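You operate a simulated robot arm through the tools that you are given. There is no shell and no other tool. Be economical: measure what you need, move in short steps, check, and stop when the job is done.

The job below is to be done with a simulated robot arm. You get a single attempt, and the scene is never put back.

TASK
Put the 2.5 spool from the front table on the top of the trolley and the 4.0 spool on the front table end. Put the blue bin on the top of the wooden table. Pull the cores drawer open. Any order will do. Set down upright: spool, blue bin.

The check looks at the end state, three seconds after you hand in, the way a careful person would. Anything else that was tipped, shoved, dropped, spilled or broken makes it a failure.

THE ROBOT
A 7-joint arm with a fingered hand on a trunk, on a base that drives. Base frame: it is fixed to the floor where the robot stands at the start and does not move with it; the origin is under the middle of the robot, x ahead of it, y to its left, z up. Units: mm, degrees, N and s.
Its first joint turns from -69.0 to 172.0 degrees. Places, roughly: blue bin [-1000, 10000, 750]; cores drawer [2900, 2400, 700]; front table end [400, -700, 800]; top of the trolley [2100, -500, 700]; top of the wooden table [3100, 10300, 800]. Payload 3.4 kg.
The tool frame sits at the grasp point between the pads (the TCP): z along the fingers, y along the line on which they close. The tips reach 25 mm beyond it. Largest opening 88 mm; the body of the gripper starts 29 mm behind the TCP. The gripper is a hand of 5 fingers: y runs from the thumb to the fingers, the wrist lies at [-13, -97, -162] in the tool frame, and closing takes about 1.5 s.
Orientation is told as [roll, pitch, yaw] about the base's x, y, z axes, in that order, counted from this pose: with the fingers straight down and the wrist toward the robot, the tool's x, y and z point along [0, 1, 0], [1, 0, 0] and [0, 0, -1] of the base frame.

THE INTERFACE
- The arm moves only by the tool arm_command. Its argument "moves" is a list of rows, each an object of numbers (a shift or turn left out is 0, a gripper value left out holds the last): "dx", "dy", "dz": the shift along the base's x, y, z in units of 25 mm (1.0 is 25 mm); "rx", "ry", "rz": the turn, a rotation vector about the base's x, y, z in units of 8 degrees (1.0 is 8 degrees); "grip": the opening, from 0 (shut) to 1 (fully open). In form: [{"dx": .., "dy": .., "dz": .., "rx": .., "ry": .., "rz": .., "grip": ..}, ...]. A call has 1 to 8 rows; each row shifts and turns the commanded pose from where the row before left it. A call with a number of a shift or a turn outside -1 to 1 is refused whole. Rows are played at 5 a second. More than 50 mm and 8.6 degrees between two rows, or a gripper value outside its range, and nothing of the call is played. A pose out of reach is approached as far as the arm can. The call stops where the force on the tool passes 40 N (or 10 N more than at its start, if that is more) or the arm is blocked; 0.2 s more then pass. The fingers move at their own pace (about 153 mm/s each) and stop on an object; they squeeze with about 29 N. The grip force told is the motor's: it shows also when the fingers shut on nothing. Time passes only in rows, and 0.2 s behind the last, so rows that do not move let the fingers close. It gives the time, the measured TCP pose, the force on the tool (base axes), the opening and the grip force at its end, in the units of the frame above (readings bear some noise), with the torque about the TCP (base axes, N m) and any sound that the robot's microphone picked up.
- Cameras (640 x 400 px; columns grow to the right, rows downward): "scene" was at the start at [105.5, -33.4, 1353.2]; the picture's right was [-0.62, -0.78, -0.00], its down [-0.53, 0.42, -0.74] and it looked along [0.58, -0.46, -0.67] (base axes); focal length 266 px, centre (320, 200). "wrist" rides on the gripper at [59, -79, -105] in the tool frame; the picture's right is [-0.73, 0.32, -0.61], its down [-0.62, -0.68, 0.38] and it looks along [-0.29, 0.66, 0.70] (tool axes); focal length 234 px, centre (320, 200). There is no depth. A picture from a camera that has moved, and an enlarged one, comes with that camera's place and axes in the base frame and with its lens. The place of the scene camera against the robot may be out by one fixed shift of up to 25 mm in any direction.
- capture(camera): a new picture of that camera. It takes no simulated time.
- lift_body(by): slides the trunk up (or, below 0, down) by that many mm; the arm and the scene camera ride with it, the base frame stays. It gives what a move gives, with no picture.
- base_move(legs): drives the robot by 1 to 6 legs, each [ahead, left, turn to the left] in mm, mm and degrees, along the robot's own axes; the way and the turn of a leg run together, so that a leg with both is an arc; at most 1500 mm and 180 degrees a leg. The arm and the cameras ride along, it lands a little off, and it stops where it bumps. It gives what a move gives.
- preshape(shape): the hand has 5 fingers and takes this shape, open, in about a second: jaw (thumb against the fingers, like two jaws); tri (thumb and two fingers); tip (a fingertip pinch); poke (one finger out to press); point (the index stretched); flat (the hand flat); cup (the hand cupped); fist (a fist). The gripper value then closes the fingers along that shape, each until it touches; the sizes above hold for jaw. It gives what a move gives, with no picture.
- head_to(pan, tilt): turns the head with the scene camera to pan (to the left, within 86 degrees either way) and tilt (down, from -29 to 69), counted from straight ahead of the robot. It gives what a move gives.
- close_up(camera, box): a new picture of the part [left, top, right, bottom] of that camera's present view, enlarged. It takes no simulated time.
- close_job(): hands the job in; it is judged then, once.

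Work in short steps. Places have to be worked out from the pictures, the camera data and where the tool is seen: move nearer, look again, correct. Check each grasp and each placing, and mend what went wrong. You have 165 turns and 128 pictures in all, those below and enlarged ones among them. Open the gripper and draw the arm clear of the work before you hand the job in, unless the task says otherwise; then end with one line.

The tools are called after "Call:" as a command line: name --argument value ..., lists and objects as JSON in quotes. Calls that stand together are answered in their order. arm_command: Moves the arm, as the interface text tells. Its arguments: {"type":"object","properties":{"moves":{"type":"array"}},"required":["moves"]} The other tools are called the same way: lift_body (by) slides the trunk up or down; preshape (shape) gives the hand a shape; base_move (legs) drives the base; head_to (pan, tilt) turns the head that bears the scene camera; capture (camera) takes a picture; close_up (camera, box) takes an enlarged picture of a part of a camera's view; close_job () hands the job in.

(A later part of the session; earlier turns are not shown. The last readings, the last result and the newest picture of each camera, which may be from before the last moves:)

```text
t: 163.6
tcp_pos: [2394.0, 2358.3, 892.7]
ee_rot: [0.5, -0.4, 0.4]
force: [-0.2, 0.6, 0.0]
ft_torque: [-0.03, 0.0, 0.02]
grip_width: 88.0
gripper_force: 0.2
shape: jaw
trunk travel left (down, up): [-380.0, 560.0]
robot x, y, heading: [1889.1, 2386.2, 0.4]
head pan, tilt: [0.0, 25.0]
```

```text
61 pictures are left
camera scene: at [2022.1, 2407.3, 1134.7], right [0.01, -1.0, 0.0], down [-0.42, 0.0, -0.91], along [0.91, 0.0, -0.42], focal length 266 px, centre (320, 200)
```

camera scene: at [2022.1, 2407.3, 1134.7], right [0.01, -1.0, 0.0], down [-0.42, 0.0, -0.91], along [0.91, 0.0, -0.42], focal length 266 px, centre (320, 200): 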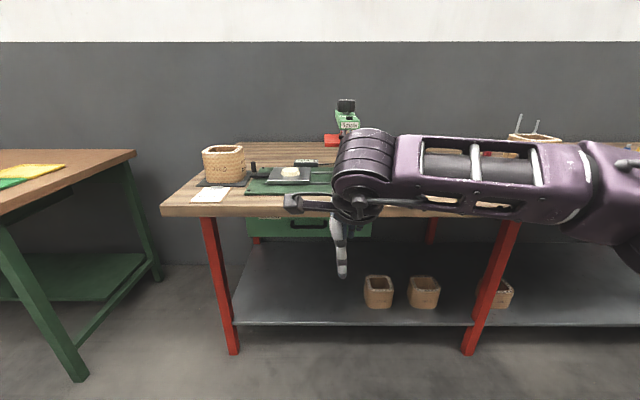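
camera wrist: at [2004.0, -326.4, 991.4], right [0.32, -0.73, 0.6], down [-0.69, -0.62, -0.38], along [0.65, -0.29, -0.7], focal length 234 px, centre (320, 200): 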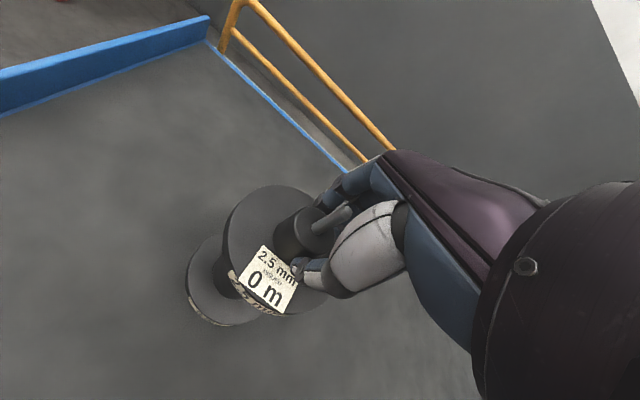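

I had a light touch behind (press foot), so I move 30 mm ahead again. Then I enlarge the drawer area.

Call:
base_move --legs '[[40, -220, 0]]'

Call:
close_up --camera "scene" --box '[130, 180, 330, 300]'

Call:
capture --camera "scene"

```text
t: 165.3
tcp_pos: [2434.8, 2137.7, 891.9]
ee_rot: [0.6, -0.5, 0.4]
force: [-0.3, -0.3, 0.5]
ft_torque: [0.02, 0.0, 0.02]
grip_width: 87.9
gripper_force: 0.0
shape: jaw
trunk travel left (down, up): [-380.0, 560.0]
robot x, y, heading: [1933.2, 2168.3, 0.2]
head pan, tilt: [0.0, 25.0]
```

```text
3.20 times, centred on (230, 240) of scene
camera zoom: at [2062.8, 2186.1, 1134.8], right [0.0, -1.0, 0.0], down [-0.42, 0.0, -0.91], along [0.91, 0.0, -0.42], focal length 852 px, centre (608, 72)
```

zoom: 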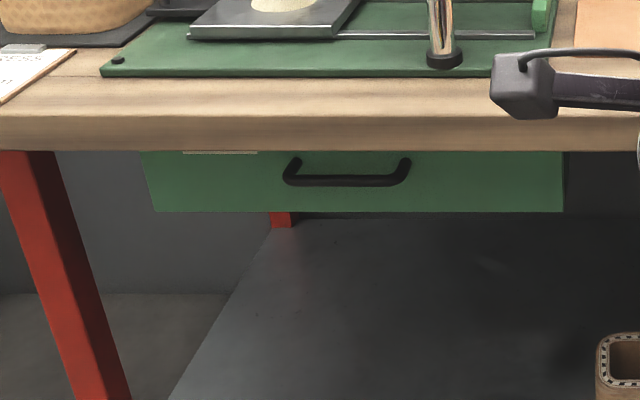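

```text
59 pictures are left
camera scene: at [2062.8, 2186.1, 1134.8], right [0.0, -1.0, 0.0], down [-0.42, 0.0, -0.91], along [0.91, 0.0, -0.42], focal length 266 px, centre (320, 200)
```

scene: 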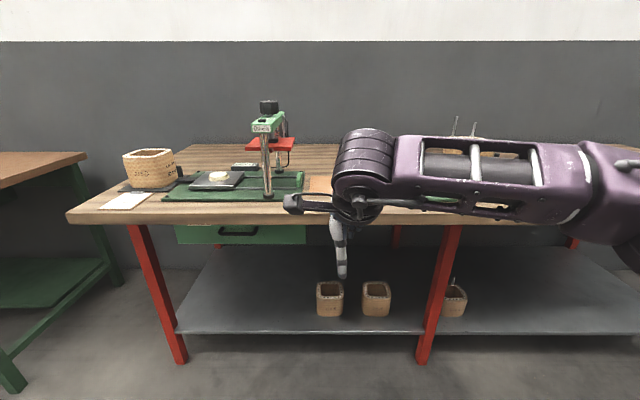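

The handle is a horizontal black bow, roughly (2690, 2410, 742), under the bench edge. I need the hand pointing forward: I pitch it -90° in free space here.

Call:
arm_command --moves '[{"ry": -1}, {"ry": -1}, {"ry": -1}, {"ry": -1}, {"ry": -1}, {"ry": -1}, {"ry": -1}, {"ry": -1}]'

Call:
arm_command --moves '[{"ry": -1}, {"ry": -1}, {"ry": -1}, {"ry": -0.25}, {}]'

Call:
capture --camera "scene"

```text
t: 167.1
tcp_pos: [2464.6, 2164.8, 962.4]
ee_rot: [-0.5, -63.8, 1.3]
force: [0.0, -0.3, -0.4]
ft_torque: [0.05, -0.01, 0.01]
grip_width: 87.9
gripper_force: 0.1
shape: jaw
out of reach, approached as far as the arm can: row 7, 8
trunk travel left (down, up): [-380.0, 560.0]
robot x, y, heading: [1929.3, 2167.4, 0.2]
head pan, tilt: [0.0, 25.0]
```

```text
t: 168.3
tcp_pos: [2530.1, 2218.1, 1105.8]
ee_rot: [-117.7, -89.7, 118.0]
force: [-0.9, 0.0, 0.5]
ft_torque: [-0.01, -0.03, -0.04]
grip_width: 88.0
gripper_force: 0.0
shape: jaw
out of reach, approached as far as the arm can: row 1, 2, 3, 4
trunk travel left (down, up): [-380.0, 560.0]
robot x, y, heading: [1933.4, 2173.4, 0.1]
head pan, tilt: [0.0, 25.0]
```

```text
58 pictures are left
camera scene: at [2062.6, 2186.9, 1134.8], right [0.01, -1.0, 0.0], down [-0.42, 0.0, -0.91], along [0.91, 0.0, -0.42], focal length 266 px, centre (320, 200)
```

scene: 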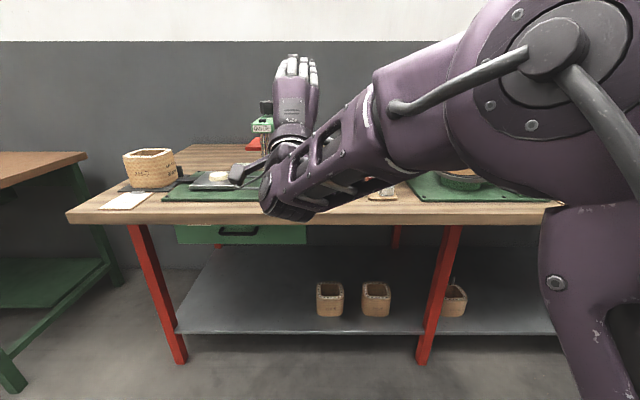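

The hand now points forward, and in this pose sits higher relative to the trunk. I lower the trunk so that camera and hand come to the handle's height and look at it level.

Call:
lift_body --by -330

Call:
head_to --pan 15 --tilt 5

Call:
capture --camera "scene"

Call:
capture --camera "wrist"

```text
t: 171.5
tcp_pos: [2530.6, 2219.7, 777.3]
ee_rot: [-109.1, -89.7, 109.3]
force: [1.1, -0.1, 1.1]
ft_torque: [0.01, -0.02, 0.01]
grip_width: 87.9
gripper_force: 0.1
shape: jaw
trunk travel left (down, up): [-50.0, 890.0]
robot x, y, heading: [1926.9, 2166.7, 0.2]
head pan, tilt: [0.0, 25.0]
```

```text
t: 172.3
tcp_pos: [2530.2, 2219.2, 777.3]
ee_rot: [-109.1, -89.7, 109.3]
force: [0.4, 0.5, -0.4]
ft_torque: [0.03, -0.05, 0.0]
grip_width: 87.9
gripper_force: 0.1
shape: jaw
trunk travel left (down, up): [-50.0, 890.0]
robot x, y, heading: [1931.5, 2168.0, 0.2]
head pan, tilt: [15.0, 5.0]
```

```text
57 pictures are left
camera scene: at [2059.2, 2210.6, 837.2], right [0.26, -0.96, 0.0], down [-0.08, -0.02, -1.0], along [0.96, 0.26, -0.09], focal length 266 px, centre (320, 200)
```

scene: 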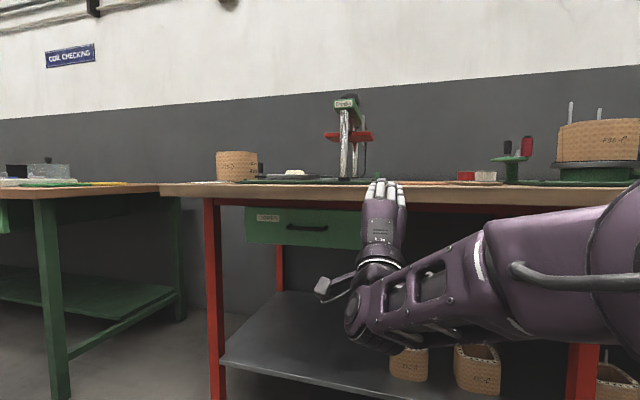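

```text
56 pictures are left
camera wrist: at [2424.9, 2276.5, 697.7], right [-0.6, -0.73, 0.33], down [0.39, -0.62, -0.68], along [0.7, -0.28, 0.66], focal length 234 px, centre (320, 200)
```

wrist: 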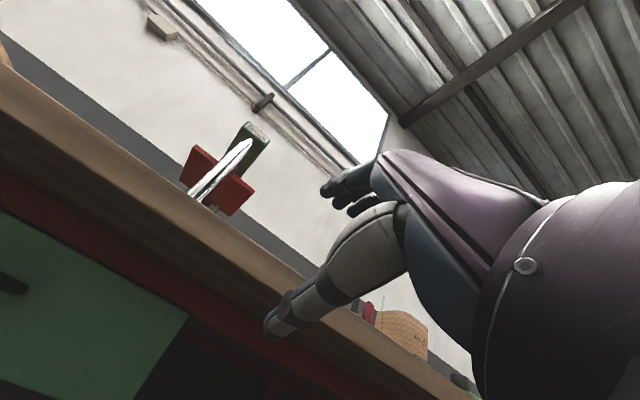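

Call:
close_up --camera "scene" --box '[200, 170, 420, 300]'

```text
2.91 times, centred on (310, 235) of scene
camera zoom: at [2059.2, 2210.6, 837.2], right [0.26, -0.96, 0.0], down [-0.08, -0.02, -1.0], along [0.96, 0.26, -0.09], focal length 775 px, centre (349, 98)
```

zoom: 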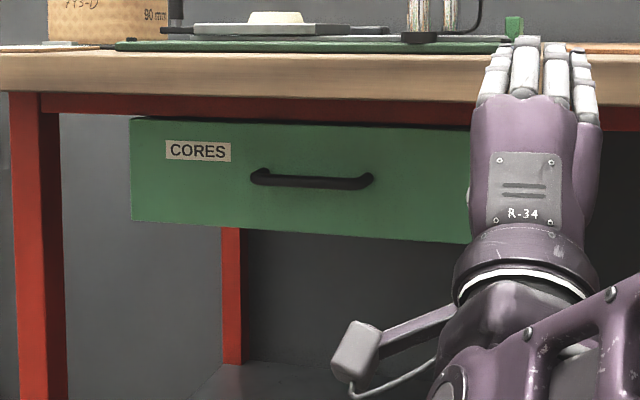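

CORES is confirmed. Triangulated: handle bar at about (2772, 2435, 690), bench edge x 2661 with underside z≈785, so there's room. A forward-down tilt (pitch ≈ -50°) reaches lower, so I raise the trunk a bit and rotate back to that.

Call:
lift_body --by 150

Call:
arm_command --moves '[{"ry": 1, "dx": -0.8, "dz": -0.8}, {"ry": 1, "dx": -0.8, "dz": -0.8}, {"ry": 1, "dx": -0.8, "dz": -0.8}, {"ry": 1, "dx": -0.6, "dz": -0.8}, {"ry": 0.8, "dy": -0.8}, {"dy": -0.8}]'

Call:
capture --camera "scene"

```text
t: 174.1
tcp_pos: [2530.0, 2218.1, 927.9]
ee_rot: [-108.1, -89.6, 108.3]
force: [0.7, 0.3, -0.1]
ft_torque: [0.02, -0.01, 0.0]
grip_width: 87.8
gripper_force: 0.2
shape: jaw
trunk travel left (down, up): [-200.0, 740.0]
robot x, y, heading: [1929.8, 2166.5, 0.4]
head pan, tilt: [15.0, 5.0]
```

```text
t: 175.5
tcp_pos: [2454.2, 2177.4, 846.4]
ee_rot: [-0.1, -51.6, 0.5]
force: [-0.2, 0.8, 0.3]
ft_torque: [-0.01, -0.02, 0.0]
grip_width: 88.2
gripper_force: 0.2
shape: jaw
trunk travel left (down, up): [-200.0, 740.0]
robot x, y, heading: [1933.6, 2170.0, 0.4]
head pan, tilt: [15.0, 5.0]
```

```text
54 pictures are left
camera scene: at [2059.2, 2210.4, 987.3], right [0.26, -0.96, 0.0], down [-0.08, -0.02, -1.0], along [0.96, 0.26, -0.09], focal length 266 px, centre (320, 200)
```

scene: 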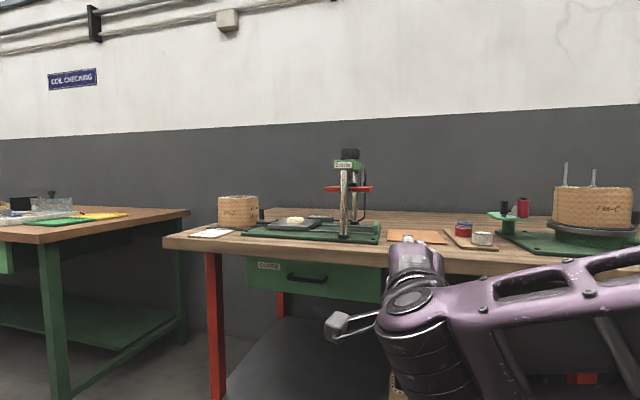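

Good pose. I drive left to line up with the handle, lower the trunk to z≈694, half close the hand and drive up toward the handle.

Call:
base_move --legs '[[0, 258, 0]]'

Call:
lift_body --by -152

Call:
base_move --legs '[[215, 0, 0]]'

Call:
arm_command --moves '[{"grip": 0.6}, {"grip": 0.6}, {"grip": 0.6}]'

Call:
capture --camera "wrist"

Call:
capture --camera "scene"

```text
t: 177.4
tcp_pos: [2454.0, 2435.4, 846.4]
ee_rot: [0.0, -51.6, 0.2]
force: [-0.7, 0.2, 0.2]
ft_torque: [0.05, 0.02, 0.01]
grip_width: 88.1
gripper_force: 0.1
shape: jaw
trunk travel left (down, up): [-200.0, 740.0]
robot x, y, heading: [1929.3, 2427.0, 0.0]
head pan, tilt: [15.0, 5.0]
```

```text
t: 179.1
tcp_pos: [2454.3, 2436.0, 693.7]
ee_rot: [0.0, -51.6, 0.2]
force: [-0.1, 0.3, 0.2]
ft_torque: [0.0, -0.02, -0.03]
grip_width: 88.2
gripper_force: 0.1
shape: jaw
trunk travel left (down, up): [-48.0, 892.0]
robot x, y, heading: [1928.9, 2426.0, 0.2]
head pan, tilt: [15.0, 5.0]
```

```text
t: 180.8
tcp_pos: [2669.4, 2435.3, 695.2]
ee_rot: [0.0, -51.8, 0.3]
force: [-0.4, 0.0, 0.7]
ft_torque: [0.01, -0.03, -0.02]
grip_width: 88.2
gripper_force: 0.0
shape: jaw
trunk travel left (down, up): [-48.0, 892.0]
robot x, y, heading: [2144.7, 2426.8, 0.3]
head pan, tilt: [15.0, 5.0]
```

```text
t: 181.6
tcp_pos: [2668.5, 2434.9, 694.2]
ee_rot: [0.0, -51.7, 0.3]
force: [-0.3, -0.6, 0.0]
ft_torque: [0.0, 0.01, -0.01]
grip_width: 53.1
gripper_force: 0.1
shape: jaw
trunk travel left (down, up): [-48.0, 892.0]
robot x, y, heading: [2145.3, 2425.2, -0.1]
head pan, tilt: [15.0, 5.0]
```

```text
53 pictures are left
camera wrist: at [2537.9, 2493.4, 697.5], right [-0.27, -0.73, 0.63], down [-0.12, -0.62, -0.77], along [0.95, -0.29, 0.08], focal length 234 px, centre (320, 200)
```

wrist: 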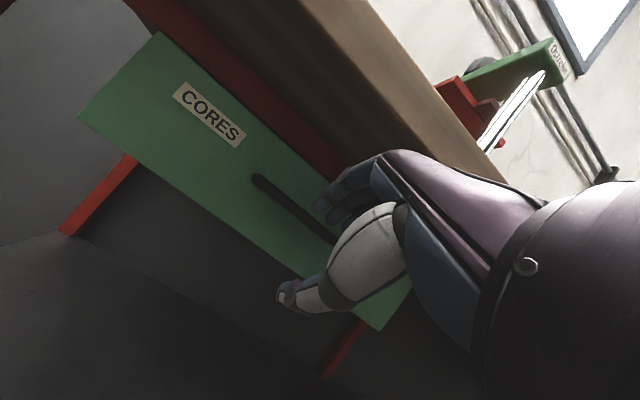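

```text
52 pictures are left
camera scene: at [2273.0, 2469.5, 835.3], right [0.26, -0.97, 0.0], down [-0.08, -0.02, -1.0], along [0.96, 0.26, -0.09], focal length 266 px, centre (320, 200)
```

scene: 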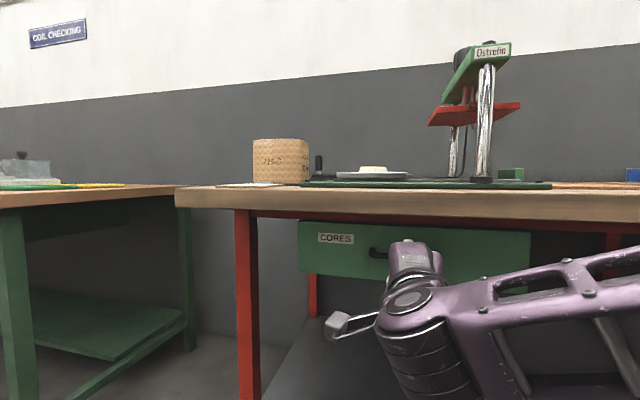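

The wrist view puts the bar at z≈693, centred near y 2434. I advance 70 mm with a 4 mm rise and look again.

Call:
arm_command --moves '[{"dx": 0.9, "dz": 0.16}, {"dx": 0.9}, {"dx": 0.9}, {}]'

Call:
close_up --camera "wrist" --box '[160, 100, 440, 330]'

```text
t: 182.6
tcp_pos: [2736.5, 2435.2, 697.5]
ee_rot: [0.0, -51.8, 0.2]
force: [0.3, -0.4, -0.8]
ft_torque: [-0.02, -0.04, 0.01]
grip_width: 52.8
gripper_force: 0.1
shape: jaw
trunk travel left (down, up): [-48.0, 892.0]
robot x, y, heading: [2147.3, 2426.6, 0.3]
head pan, tilt: [15.0, 5.0]
```

```text
1.74 times, centred on (300, 215) of wrist
camera zoom: at [2605.8, 2493.8, 701.1], right [-0.27, -0.73, 0.63], down [-0.12, -0.62, -0.77], along [0.95, -0.29, 0.08], focal length 407 px, centre (355, 174)
```

zoom: 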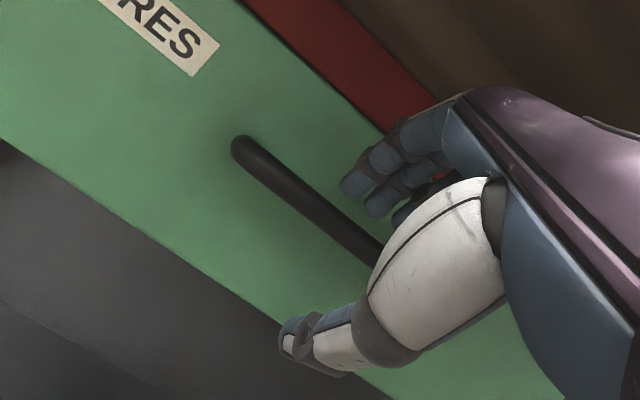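

The bar lies between thumb and fingers. I advance the remaining 25 mm gently.

Call:
arm_command --moves '[{"dx": 0.4}, {"dx": 0.3}, {"dx": 0.3}, {}]'

Call:
close_up --camera "wrist" --box '[160, 100, 440, 330]'

```text
t: 183.6
tcp_pos: [2760.6, 2435.9, 697.8]
ee_rot: [0.0, -51.7, 0.1]
force: [-0.1, -0.2, 0.1]
ft_torque: [0.03, 0.0, 0.02]
grip_width: 53.1
gripper_force: 0.0
shape: jaw
trunk travel left (down, up): [-48.0, 892.0]
robot x, y, heading: [2145.0, 2423.5, 0.2]
head pan, tilt: [15.0, 5.0]
```

```text
1.74 times, centred on (300, 215) of wrist
camera zoom: at [2630.4, 2493.5, 701.3], right [-0.27, -0.73, 0.63], down [-0.12, -0.62, -0.77], along [0.95, -0.29, 0.08], focal length 407 px, centre (355, 174)
```

zoom: 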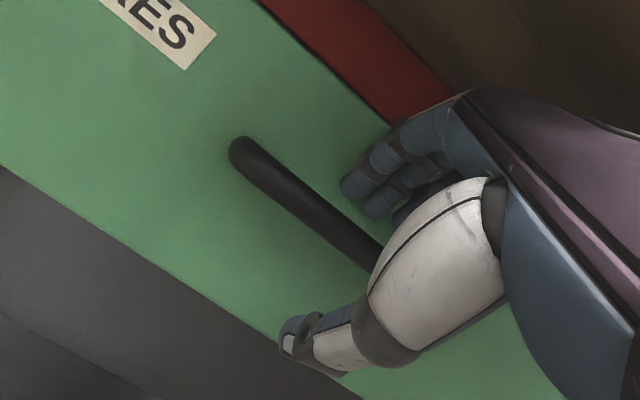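

The bar lines up with the TCP in the wrist view. I close and see whether it is caught.

Call:
arm_command --moves '[{"grip": 0.3}, {"grip": 0}, {"grip": 0}, {"grip": 0}, {"grip": 0}, {"grip": 0}]'

Call:
close_up --camera "wrist" --box '[160, 100, 440, 330]'

```text
t: 185.0
tcp_pos: [2762.9, 2434.7, 698.4]
ee_rot: [0.0, -51.6, 0.2]
force: [0.2, -0.7, -4.1]
ft_torque: [-0.26, 0.01, -0.01]
grip_width: 4.5
gripper_force: 29.1
shape: jaw
trunk travel left (down, up): [-48.0, 892.0]
robot x, y, heading: [2142.7, 2419.5, 0.2]
head pan, tilt: [15.0, 5.0]
```

```text
1.74 times, centred on (300, 215) of wrist
camera zoom: at [2630.8, 2493.4, 700.7], right [-0.27, -0.73, 0.63], down [-0.12, -0.62, -0.77], along [0.95, -0.29, 0.08], focal length 407 px, centre (355, 174)
```

zoom: 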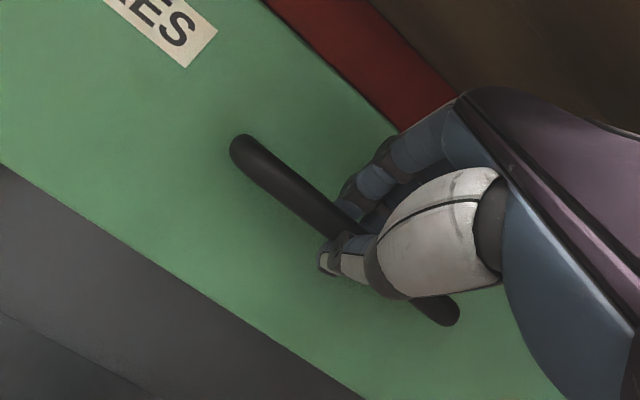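

The bar looks caught (width 4.5 mm, 29 N, some torque). I pull gently with the arm to test.

Call:
arm_command --moves '[{"dx": -0.5}, {"dx": -0.6}, {"dx": -0.8}, {"dx": -0.8}, {}]'

Call:
capture --camera "wrist"

Call:
capture --camera "scene"

```text
t: 186.2
tcp_pos: [2694.4, 2433.7, 698.0]
ee_rot: [-0.1, -51.5, 0.2]
force: [-1.2, 1.2, -9.0]
ft_torque: [-0.17, 0.11, 0.02]
grip_width: 3.8
gripper_force: 28.8
shape: jaw
trunk travel left (down, up): [-48.0, 892.0]
robot x, y, heading: [2144.5, 2423.7, 0.3]
head pan, tilt: [15.0, 5.0]
```

```text
48 pictures are left
camera wrist: at [2562.9, 2493.1, 701.0], right [-0.27, -0.73, 0.63], down [-0.12, -0.62, -0.77], along [0.95, -0.29, 0.08], focal length 234 px, centre (320, 200)
```

wrist: 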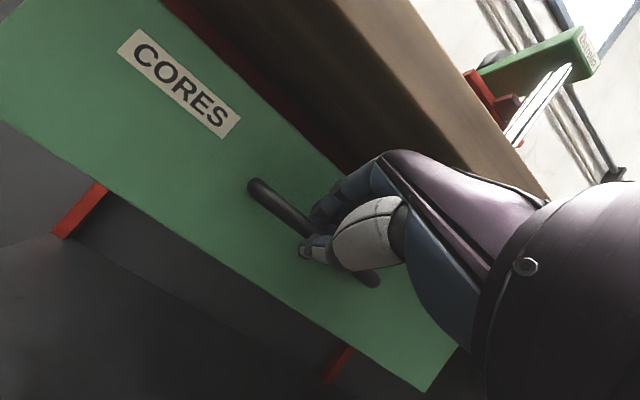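

```text
47 pictures are left
camera scene: at [2273.6, 2469.7, 835.1], right [0.26, -0.97, 0.0], down [-0.09, -0.02, -1.0], along [0.96, 0.26, -0.09], focal length 266 px, centre (320, 200)
```

scene: 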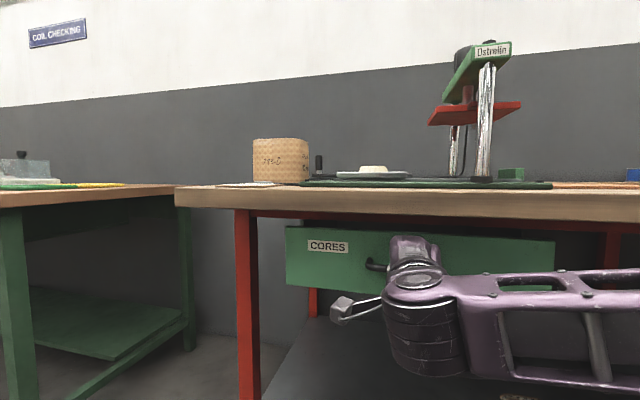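

The drawer is moving with the hand. I pull further by driving the base straight back 160 mm.

Call:
base_move --legs '[[-160, 0, 0]]'

Call:
capture --camera "scene"

```text
t: 187.6
tcp_pos: [2534.6, 2434.7, 699.1]
ee_rot: [0.0, -51.6, 0.1]
force: [0.4, 0.9, -8.3]
ft_torque: [-0.18, 0.12, 0.02]
grip_width: 3.4
gripper_force: 28.8
shape: jaw
trunk travel left (down, up): [-48.0, 892.0]
robot x, y, heading: [1985.7, 2426.4, 0.0]
head pan, tilt: [15.0, 5.0]
```

```text
46 pictures are left
camera scene: at [2114.3, 2469.5, 835.1], right [0.26, -0.97, 0.0], down [-0.09, -0.02, -1.0], along [0.96, 0.26, -0.09], focal length 266 px, centre (320, 200)
```

scene: 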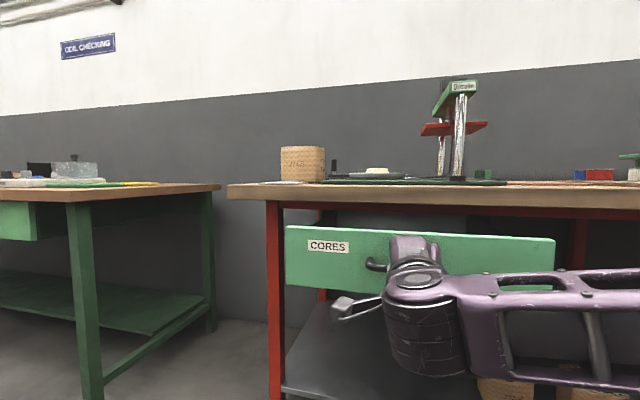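

Opened about 228 mm. I try a gentle bit more, watching for the stop.

Call:
arm_command --moves '[{"dx": -0.4}, {"dx": -0.4}, {"dx": -0.4}, {"dx": -0.4}, {}]'

```text
t: 188.8
tcp_pos: [2494.4, 2434.9, 697.9]
ee_rot: [0.0, -51.7, 0.4]
force: [-1.0, 0.8, -8.3]
ft_torque: [-0.18, 0.07, 0.03]
grip_width: 3.6
gripper_force: 29.5
shape: jaw
trunk travel left (down, up): [-48.0, 892.0]
robot x, y, heading: [1985.7, 2425.2, 0.1]
head pan, tilt: [15.0, 5.0]
```

That's about 268 mm open: enough. I open the hand and withdraw straight back.

Call:
arm_command --moves '[{"grip": 0.3}, {"grip": 0.62}, {"grip": 0.62}, {"grip": 0.62}, {"grip": 0.62}]'

Call:
arm_command --moves '[{"dx": -0.4}, {"dx": -0.6}, {"dx": -0.8}, {"dx": -0.8}, {"dx": -0.8}]'

Call:
capture --camera "scene"

```text
t: 190.0
tcp_pos: [2493.5, 2434.5, 699.5]
ee_rot: [0.0, -51.7, 0.2]
force: [-0.6, 0.5, 0.3]
ft_torque: [0.03, 0.0, 0.02]
grip_width: 54.0
gripper_force: 0.0
shape: jaw
trunk travel left (down, up): [-48.0, 892.0]
robot x, y, heading: [1986.0, 2427.8, 0.1]
head pan, tilt: [15.0, 5.0]
```

```text
t: 191.2
tcp_pos: [2409.3, 2434.7, 699.5]
ee_rot: [0.1, -51.8, 0.0]
force: [-0.3, 0.0, 0.6]
ft_torque: [0.02, 0.01, 0.0]
grip_width: 54.1
gripper_force: 0.0
shape: jaw
trunk travel left (down, up): [-48.0, 892.0]
robot x, y, heading: [1985.0, 2426.1, -0.0]
head pan, tilt: [15.0, 5.0]
```

```text
45 pictures are left
camera scene: at [2113.3, 2469.4, 835.3], right [0.26, -0.97, 0.0], down [-0.08, -0.02, -1.0], along [0.96, 0.26, -0.09], focal length 266 px, centre (320, 200)
```

scene: 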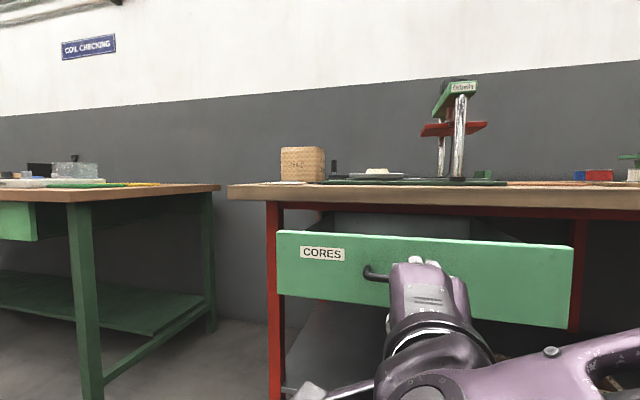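

The drawer stands open. I raise the trunk, turn the hand back down, then look at the way toward the bin far to the left.

Call:
lift_body --by 400

Call:
arm_command --moves '[{"ry": 1}, {"ry": 1}, {"ry": 1}, {"ry": 1}, {"ry": 1}, {"ry": 1}, {"ry": 0.45}]'

Call:
lift_body --by 150

Call:
head_to --pan 80 --tilt 25

Call:
capture --camera "scene"

```text
t: 195.0
tcp_pos: [2409.4, 2434.4, 1098.3]
ee_rot: [0.0, -51.7, 0.2]
force: [-0.5, -0.4, 0.3]
ft_torque: [-0.03, 0.0, 0.0]
grip_width: 54.2
gripper_force: 0.1
shape: jaw
trunk travel left (down, up): [-448.0, 492.0]
robot x, y, heading: [1984.5, 2427.0, 0.1]
head pan, tilt: [15.0, 5.0]
```

```text
t: 196.6
tcp_pos: [2408.9, 2432.9, 1099.6]
ee_rot: [0.2, 0.0, 0.2]
force: [0.6, 0.3, -0.4]
ft_torque: [-0.01, -0.01, -0.02]
grip_width: 54.5
gripper_force: 0.0
shape: jaw
trunk travel left (down, up): [-448.0, 492.0]
robot x, y, heading: [1983.0, 2427.8, 0.3]
head pan, tilt: [15.0, 5.0]
```

```text
t: 198.4
tcp_pos: [2409.3, 2433.1, 1248.7]
ee_rot: [0.2, -0.1, 0.0]
force: [-1.0, -0.1, 0.2]
ft_torque: [0.01, -0.01, -0.01]
grip_width: 54.5
gripper_force: 0.2
shape: jaw
trunk travel left (down, up): [-598.0, 342.0]
robot x, y, heading: [1985.3, 2424.4, 0.2]
head pan, tilt: [15.0, 5.0]
```

```text
t: 199.8
tcp_pos: [2408.9, 2433.4, 1248.0]
ee_rot: [0.2, -0.1, 0.0]
force: [0.1, 0.2, -0.1]
ft_torque: [0.02, -0.03, -0.01]
grip_width: 54.1
gripper_force: 0.0
shape: jaw
trunk travel left (down, up): [-598.0, 342.0]
robot x, y, heading: [1986.3, 2427.4, -0.1]
head pan, tilt: [80.0, 25.0]
```

```text
44 pictures are left
camera scene: at [2040.5, 2536.2, 1352.9], right [0.98, -0.17, 0.0], down [-0.07, -0.42, -0.91], along [0.16, 0.89, -0.42], focal length 266 px, centre (320, 200)
```

scene: 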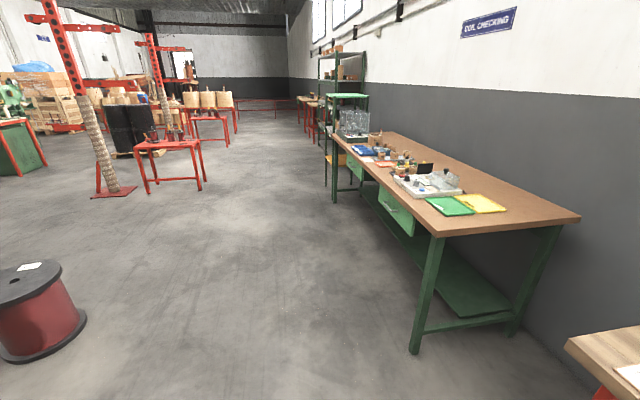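

A clear aisle runs ahead at x≈1850. I turn left and drive along it.

Call:
base_move --legs '[[0, 0, 90], [1500, 130, 0], [1500, 0, 0], [1500, 0, 0]]'

Call:
head_to --pan 25 --tilt 15

Call:
capture --camera "scene"

```text
refused: leg 2 is longer than a leg can be; nothing moved
```

```text
t: 201.0
tcp_pos: [2409.8, 2434.0, 1248.0]
ee_rot: [0.2, -0.1, 0.1]
force: [0.4, -0.1, 0.1]
ft_torque: [0.01, 0.0, 0.0]
grip_width: 54.2
gripper_force: 0.0
shape: jaw
trunk travel left (down, up): [-598.0, 342.0]
robot x, y, heading: [1983.3, 2427.5, 0.1]
head pan, tilt: [25.0, 15.0]
```

```text
43 pictures are left
camera scene: at [2109.1, 2485.1, 1369.0], right [0.42, -0.91, 0.0], down [-0.23, -0.11, -0.97], along [0.87, 0.41, -0.26], focal length 266 px, centre (320, 200)
```

scene: 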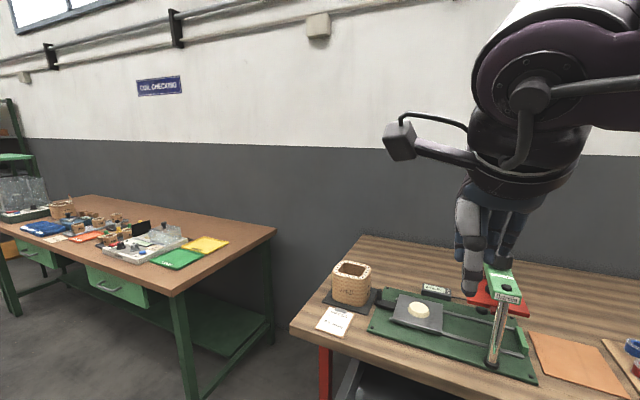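

A leg was a hair too long; I repeat with valid lengths.

Call:
base_move --legs '[[0, 0, 90], [1480, 130, 0], [1500, 0, 0], [1500, 0, 0]]'

Call:
capture --camera "scene"

```text
t: 226.2
tcp_pos: [1756.8, 7312.3, 1249.5]
ee_rot: [0.1, -0.1, 90.5]
force: [0.1, -1.2, 0.2]
ft_torque: [-0.01, 0.03, -0.02]
grip_width: 54.1
gripper_force: 0.1
shape: jaw
trunk travel left (down, up): [-598.0, 342.0]
robot x, y, heading: [1763.2, 6888.5, 90.6]
head pan, tilt: [25.0, 15.0]
```

```text
42 pictures are left
camera scene: at [1715.1, 7039.4, 1369.0], right [0.9, 0.43, 0.0], down [0.11, -0.23, -0.97], along [-0.42, 0.87, -0.26], focal length 266 px, centre (320, 200)
```

scene: 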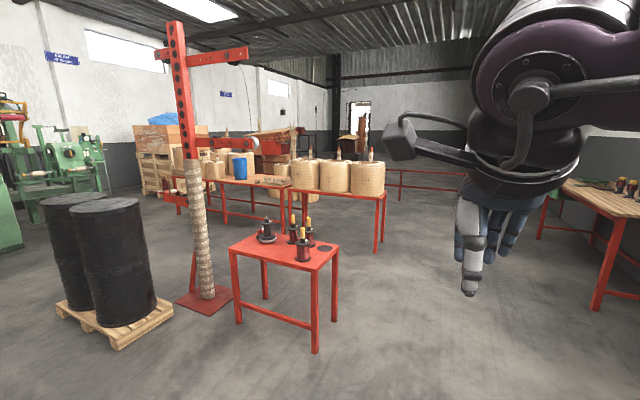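

The blue bin stands on a red-framed table at far left, about (-1100, 10100). I drive ahead to y≈9130, then look left along the corridor.

Call:
base_move --legs '[[1480, 0, -0.6], [760, 0, 0]]'

Call:
head_to --pan 70 --tilt 20

Call:
capture --camera "scene"

Call:
head_to --pan -30 --tilt 20

Call:
capture --camera "scene"

```text
t: 237.2
tcp_pos: [1771.5, 9536.6, 1249.4]
ee_rot: [0.2, 0.0, 89.4]
force: [0.1, 0.1, 0.3]
ft_torque: [0.0, -0.05, 0.01]
grip_width: 54.3
gripper_force: 0.0
shape: jaw
trunk travel left (down, up): [-598.0, 342.0]
robot x, y, heading: [1773.9, 9111.0, 89.6]
head pan, tilt: [25.0, 15.0]
```

```text
t: 238.3
tcp_pos: [1772.2, 9535.7, 1247.9]
ee_rot: [0.2, -0.2, 89.3]
force: [0.4, 0.4, -1.0]
ft_torque: [0.03, 0.0, 0.0]
grip_width: 54.3
gripper_force: 0.0
shape: jaw
trunk travel left (down, up): [-598.0, 342.0]
robot x, y, heading: [1773.7, 9112.7, 89.2]
head pan, tilt: [70.0, 20.0]
```

```text
41 pictures are left
camera scene: at [1676.6, 9213.2, 1360.9], right [0.35, 0.94, 0.0], down [0.32, -0.12, -0.94], along [-0.88, 0.33, -0.34], focal length 266 px, centre (320, 200)
```

scene: 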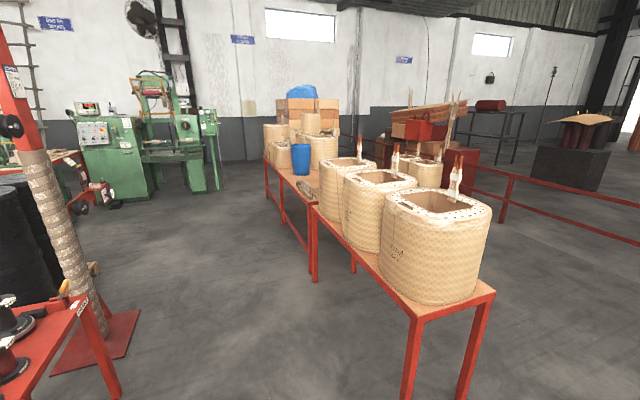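

```text
t: 240.1
tcp_pos: [1771.6, 9535.7, 1249.9]
ee_rot: [0.2, -0.2, 89.3]
force: [-0.1, 0.5, -0.2]
ft_torque: [-0.03, 0.01, -0.01]
grip_width: 54.4
gripper_force: 0.0
shape: jaw
trunk travel left (down, up): [-598.0, 342.0]
robot x, y, heading: [1772.7, 9111.4, 89.4]
head pan, tilt: [-30.0, 20.0]
```

```text
40 pictures are left
camera scene: at [1811.1, 9260.3, 1360.9], right [0.86, -0.51, 0.0], down [-0.17, -0.29, -0.94], along [0.48, 0.81, -0.34], focal length 266 px, centre (320, 200)
```

scene: 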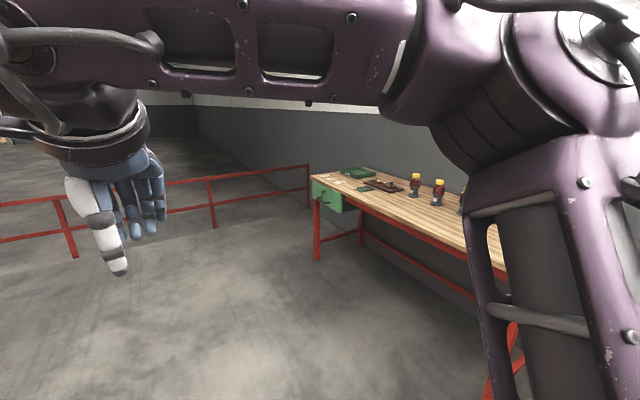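

The corridor is clear (tables' front y≈9850+, small table back y≈8740); bin triangulated at about (-974, 9984). I drive left to x≈-950.

Call:
base_move --legs '[[40, 1400, 0.6], [0, 1320, 0]]'

Call:
head_to --pan 0 --tilt 40

Call:
capture --camera "scene"

```text
t: 253.4
tcp_pos: [-976.4, 9597.9, 1248.3]
ee_rot: [0.1, -0.1, 89.8]
force: [0.0, 0.3, -0.1]
ft_torque: [0.0, 0.01, -0.01]
grip_width: 54.7
gripper_force: 0.1
shape: jaw
trunk travel left (down, up): [-598.0, 342.0]
robot x, y, heading: [-969.6, 9175.7, 89.6]
head pan, tilt: [-30.0, 20.0]
```

```text
t: 254.3
tcp_pos: [-975.4, 9597.1, 1249.2]
ee_rot: [0.3, -0.1, 89.7]
force: [0.8, 0.2, -0.4]
ft_torque: [0.01, -0.02, -0.02]
grip_width: 54.5
gripper_force: 0.1
shape: jaw
trunk travel left (down, up): [-598.0, 342.0]
robot x, y, heading: [-973.1, 9169.8, 89.9]
head pan, tilt: [0.0, 40.0]
```

```text
39 pictures are left
camera scene: at [-980.5, 9326.7, 1329.5], right [1.0, -0.01, 0.0], down [0.0, -0.64, -0.77], along [0.0, 0.77, -0.64], focal length 266 px, centre (320, 200)
```

scene: 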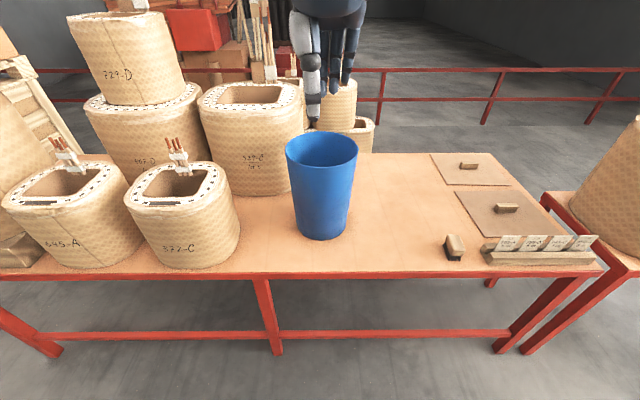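

The blue bin is an open tapered bucket, rim about 200 mm across at z≈965. I plan to pinch its near rim, fingers inside and thumb outside. I drive 230 mm closer and open the hand.

Call:
base_move --legs '[[230, 0, 0]]'

Call:
arm_command --moves '[{"grip": 1}, {"grip": 1}, {"grip": 1}]'

Call:
capture --camera "wrist"

Call:
head_to --pan 0 --tilt 52

Call:
capture --camera "scene"

```text
t: 256.1
tcp_pos: [-975.6, 9831.5, 1248.8]
ee_rot: [0.2, -0.2, 89.9]
force: [0.0, -0.3, -0.3]
ft_torque: [0.0, 0.02, 0.0]
grip_width: 54.2
gripper_force: 0.2
shape: jaw
trunk travel left (down, up): [-598.0, 342.0]
robot x, y, heading: [-968.7, 9409.6, 89.7]
head pan, tilt: [0.0, 40.0]
```

```text
t: 256.9
tcp_pos: [-975.2, 9831.2, 1248.7]
ee_rot: [0.1, -0.1, 89.8]
force: [-0.1, 0.7, -0.8]
ft_torque: [-0.03, 0.0, -0.01]
grip_width: 88.2
gripper_force: 0.1
shape: jaw
trunk travel left (down, up): [-598.0, 342.0]
robot x, y, heading: [-970.7, 9407.8, 89.6]
head pan, tilt: [0.0, 40.0]
```

```text
38 pictures are left
camera wrist: at [-1033.8, 9752.3, 1353.9], right [0.73, 0.32, 0.61], down [0.62, -0.68, -0.39], along [0.29, 0.66, -0.7], focal length 234 px, centre (320, 200)
```

wrist: 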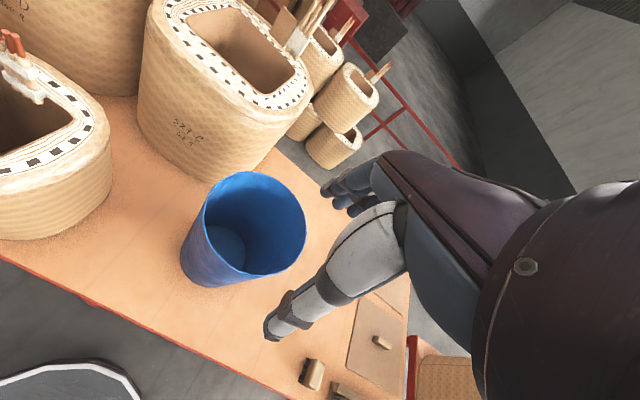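

```text
t: 257.6
tcp_pos: [-975.4, 9831.4, 1249.5]
ee_rot: [0.3, -0.1, 89.8]
force: [0.7, 0.1, -0.4]
ft_torque: [0.0, 0.03, 0.01]
grip_width: 87.9
gripper_force: 0.0
shape: jaw
trunk travel left (down, up): [-598.0, 342.0]
robot x, y, heading: [-969.3, 9409.5, 89.7]
head pan, tilt: [0.0, 52.0]
```

```text
37 pictures are left
camera scene: at [-979.7, 9550.7, 1312.7], right [1.0, 0.0, 0.0], down [0.0, -0.79, -0.62], along [0.0, 0.62, -0.79], focal length 266 px, centre (320, 200)
```

scene: 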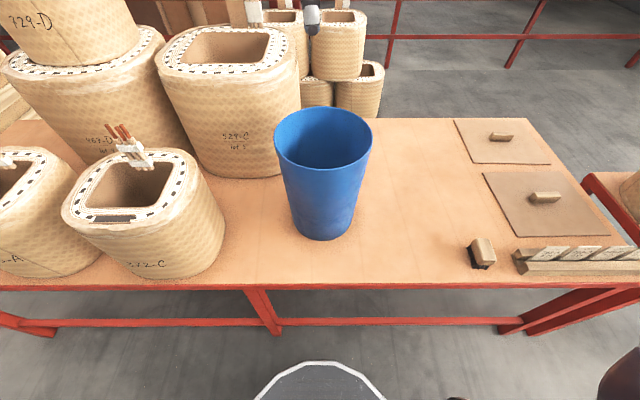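

The bin is empty, rim near edge estimated y 9889–9914, z≈950, x≈-967. I lower the trunk 230 mm and look again from close.

Call:
lift_body --by -230

Call:
capture --camera "wrist"

Call:
capture --camera "scene"

```text
t: 260.0
tcp_pos: [-975.4, 9832.8, 1017.7]
ee_rot: [0.2, -0.2, 89.7]
force: [-0.7, 0.7, -0.6]
ft_torque: [0.0, 0.02, 0.03]
grip_width: 88.0
gripper_force: 0.0
shape: jaw
trunk travel left (down, up): [-368.0, 572.0]
robot x, y, heading: [-969.7, 9407.0, 89.8]
head pan, tilt: [0.0, 52.0]
```

```text
36 pictures are left
camera wrist: at [-1033.8, 9752.5, 1123.9], right [0.73, 0.32, 0.61], down [0.62, -0.68, -0.39], along [0.29, 0.66, -0.7], focal length 234 px, centre (320, 200)
```

wrist: 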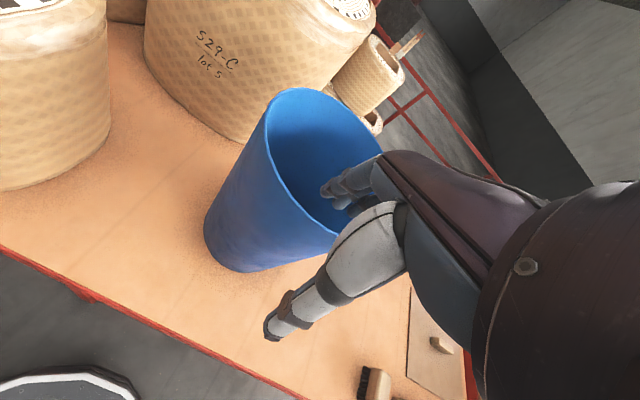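

```text
35 pictures are left
camera scene: at [-979.8, 9550.5, 1082.7], right [1.0, 0.0, 0.0], down [0.0, -0.79, -0.62], along [0.0, 0.62, -0.79], focal length 266 px, centre (320, 200)
```

scene: 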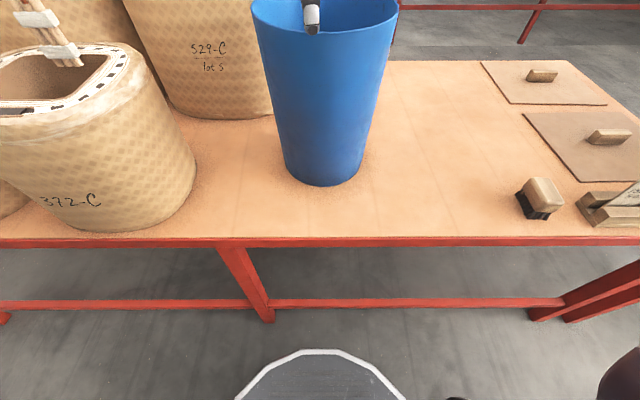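

Both wrist views agree: near rim at (-963, 9889, 950). I move over it and come down to 20 mm below the rim.

Call:
arm_command --moves '[{"dy": 0.8, "dx": 0.4}, {"dy": 0.8}, {"dy": 0.65}, {"dz": -0.8}, {"dz": -0.8}, {}]'

Call:
capture --camera "wrist"

```text
t: 261.4
tcp_pos: [-965.2, 9887.0, 978.0]
ee_rot: [0.2, 0.0, 89.8]
force: [0.5, 0.1, 0.5]
ft_torque: [0.01, -0.04, 0.0]
grip_width: 87.9
gripper_force: 0.1
shape: jaw
trunk travel left (down, up): [-368.0, 572.0]
robot x, y, heading: [-968.5, 9403.0, 89.5]
head pan, tilt: [0.0, 52.0]
```

```text
34 pictures are left
camera wrist: at [-1023.8, 9808.3, 1083.3], right [0.73, 0.32, 0.61], down [0.62, -0.68, -0.39], along [0.29, 0.66, -0.7], focal length 234 px, centre (320, 200)
```

wrist: 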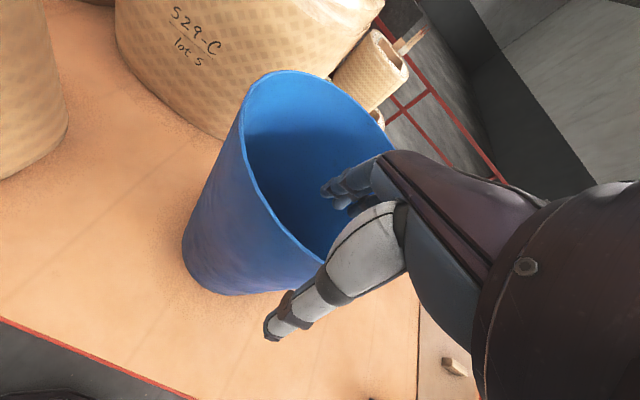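

The rim runs between thumb (outside) and fingers (inside). I descend to z≈932.

Call:
arm_command --moves '[{"dz": -0.7}, {"dz": -0.6}, {"dz": -0.55}, {}]'

Call:
close_up --camera "wrist" --box '[160, 100, 440, 360]'

```text
t: 262.4
tcp_pos: [-965.4, 9887.1, 931.7]
ee_rot: [0.3, 0.0, 89.9]
force: [0.2, 0.3, -0.1]
ft_torque: [0.01, 0.01, 0.0]
grip_width: 88.0
gripper_force: 0.0
shape: jaw
trunk travel left (down, up): [-368.0, 572.0]
robot x, y, heading: [-969.9, 9409.6, 89.9]
head pan, tilt: [0.0, 52.0]
```

```text
1.54 times, centred on (300, 230) of wrist
camera zoom: at [-1024.0, 9808.2, 1037.3], right [0.73, 0.32, 0.61], down [0.62, -0.68, -0.39], along [0.29, 0.66, -0.7], focal length 360 px, centre (351, 154)
```

zoom: 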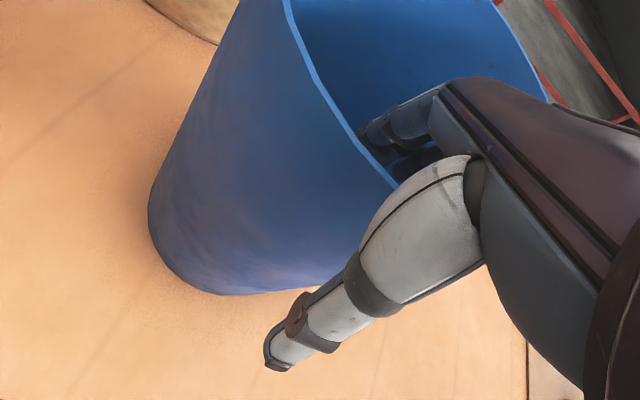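

Fingers are inside, thumb outside. I trim 4 mm forward and close.

Call:
arm_command --moves '[{"dy": 0.15}, {"grip": 0.6}, {"grip": 0.4}, {"grip": 0.2}, {"grip": 0}, {"grip": 0}, {"grip": 0}, {"grip": 0}]'

Call:
close_up --camera "wrist" --box '[160, 100, 440, 360]'

```text
t: 264.2
tcp_pos: [-965.1, 9892.4, 932.5]
ee_rot: [0.1, 0.0, 89.8]
force: [0.4, 0.5, 0.0]
ft_torque: [-0.03, 0.01, 0.12]
grip_width: 0.0
gripper_force: 29.5
shape: jaw
trunk travel left (down, up): [-368.0, 572.0]
robot x, y, heading: [-973.1, 9405.2, 90.3]
head pan, tilt: [0.0, 52.0]
```

```text
1.54 times, centred on (300, 230) of wrist
camera zoom: at [-1024.1, 9812.6, 1037.2], right [0.73, 0.32, 0.61], down [0.62, -0.68, -0.39], along [0.29, 0.66, -0.7], focal length 360 px, centre (351, 154)
```

zoom: 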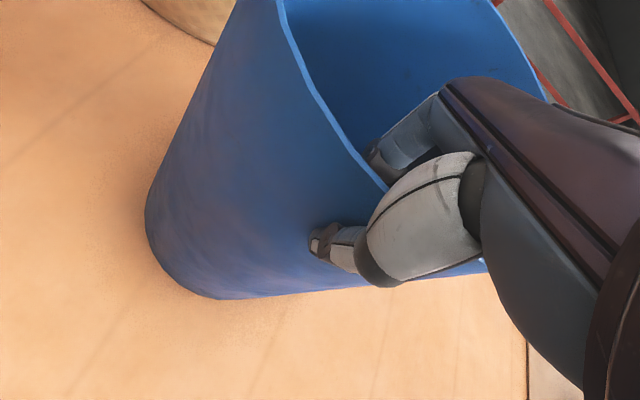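

The wall is pinched (thin, so width ≈0). I lift slightly to test.

Call:
arm_command --moves '[{"dz": 0.3}, {"dz": 0.4}, {"dz": 0.5}, {}]'

Call:
capture --camera "scene"

Call:
capture --camera "wrist"

```text
t: 265.2
tcp_pos: [-965.0, 9892.1, 961.2]
ee_rot: [0.2, -0.1, 89.8]
force: [0.5, 0.1, -5.6]
ft_torque: [0.01, 0.07, 0.08]
grip_width: 0.0
gripper_force: 29.1
shape: jaw
trunk travel left (down, up): [-368.0, 572.0]
robot x, y, heading: [-970.7, 9405.7, 89.7]
head pan, tilt: [0.0, 52.0]
```

```text
31 pictures are left
camera scene: at [-979.8, 9551.4, 1082.6], right [1.0, 0.0, 0.0], down [0.0, -0.79, -0.61], along [0.0, 0.61, -0.79], focal length 266 px, centre (320, 200)
```

scene: 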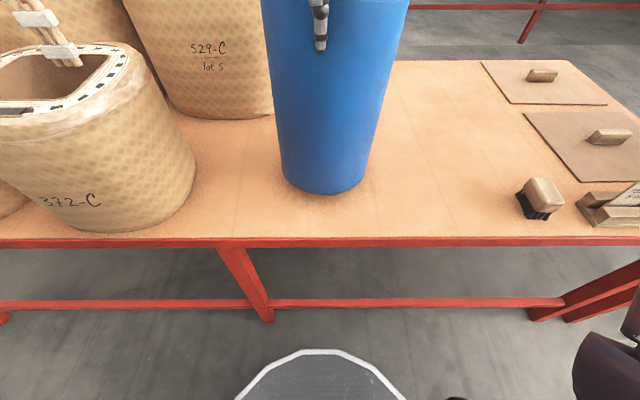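

```text
30 pictures are left
camera wrist: at [-1024.2, 9813.1, 1067.1], right [0.73, 0.32, 0.61], down [0.62, -0.68, -0.39], along [0.29, 0.66, -0.7], focal length 234 px, centre (320, 200)
```

wrist: 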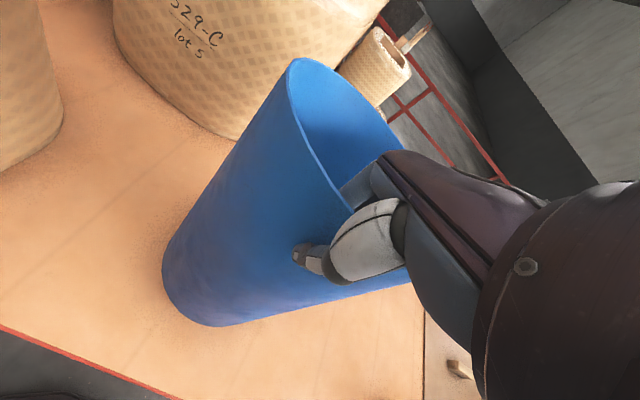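

Held level, about 0.57 kg. I raise the trunk 300 mm, drive back 295 mm, and pull the arm in 100 mm for the narrow corridor.

Call:
lift_body --by 300

Call:
base_move --legs '[[-295, 0, 0]]'

Call:
arm_command --moves '[{"dy": -0.5}, {"dy": -0.8}, {"dy": -0.8}, {"dy": -0.8}, {"dy": -0.6}, {"dy": -0.5}]'

Call:
capture --camera "scene"

```text
t: 268.2
tcp_pos: [-964.8, 9892.2, 1261.8]
ee_rot: [0.1, 0.0, 89.7]
force: [0.3, -0.3, -8.3]
ft_torque: [-0.54, 0.1, 0.01]
grip_width: 0.0
gripper_force: 29.6
shape: jaw
trunk travel left (down, up): [-668.0, 272.0]
robot x, y, heading: [-969.6, 9406.8, 89.6]
head pan, tilt: [0.0, 52.0]
```

```text
t: 270.2
tcp_pos: [-966.3, 9600.4, 1261.3]
ee_rot: [0.2, 0.0, 89.7]
force: [-0.1, -0.6, -8.0]
ft_torque: [-0.48, 0.11, 0.02]
grip_width: 0.2
gripper_force: 28.8
shape: jaw
trunk travel left (down, up): [-668.0, 272.0]
robot x, y, heading: [-971.5, 9110.8, 89.9]
head pan, tilt: [0.0, 52.0]
```

```text
t: 271.6
tcp_pos: [-966.0, 9499.2, 1262.1]
ee_rot: [0.1, -0.1, 89.7]
force: [0.1, 0.4, -8.5]
ft_torque: [-0.48, 0.08, 0.0]
grip_width: 0.0
gripper_force: 29.2
shape: jaw
trunk travel left (down, up): [-668.0, 272.0]
robot x, y, heading: [-969.6, 9113.6, 89.6]
head pan, tilt: [0.0, 52.0]
```

```text
29 pictures are left
camera scene: at [-980.8, 9258.7, 1382.6], right [1.0, 0.0, 0.0], down [0.0, -0.79, -0.62], along [0.0, 0.62, -0.79], focal length 266 px, centre (320, 200)
```

scene: 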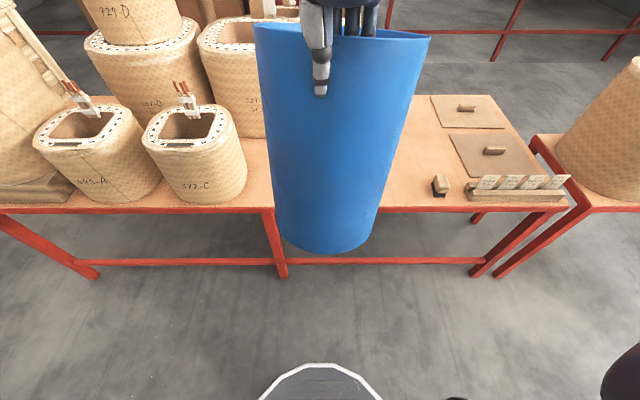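

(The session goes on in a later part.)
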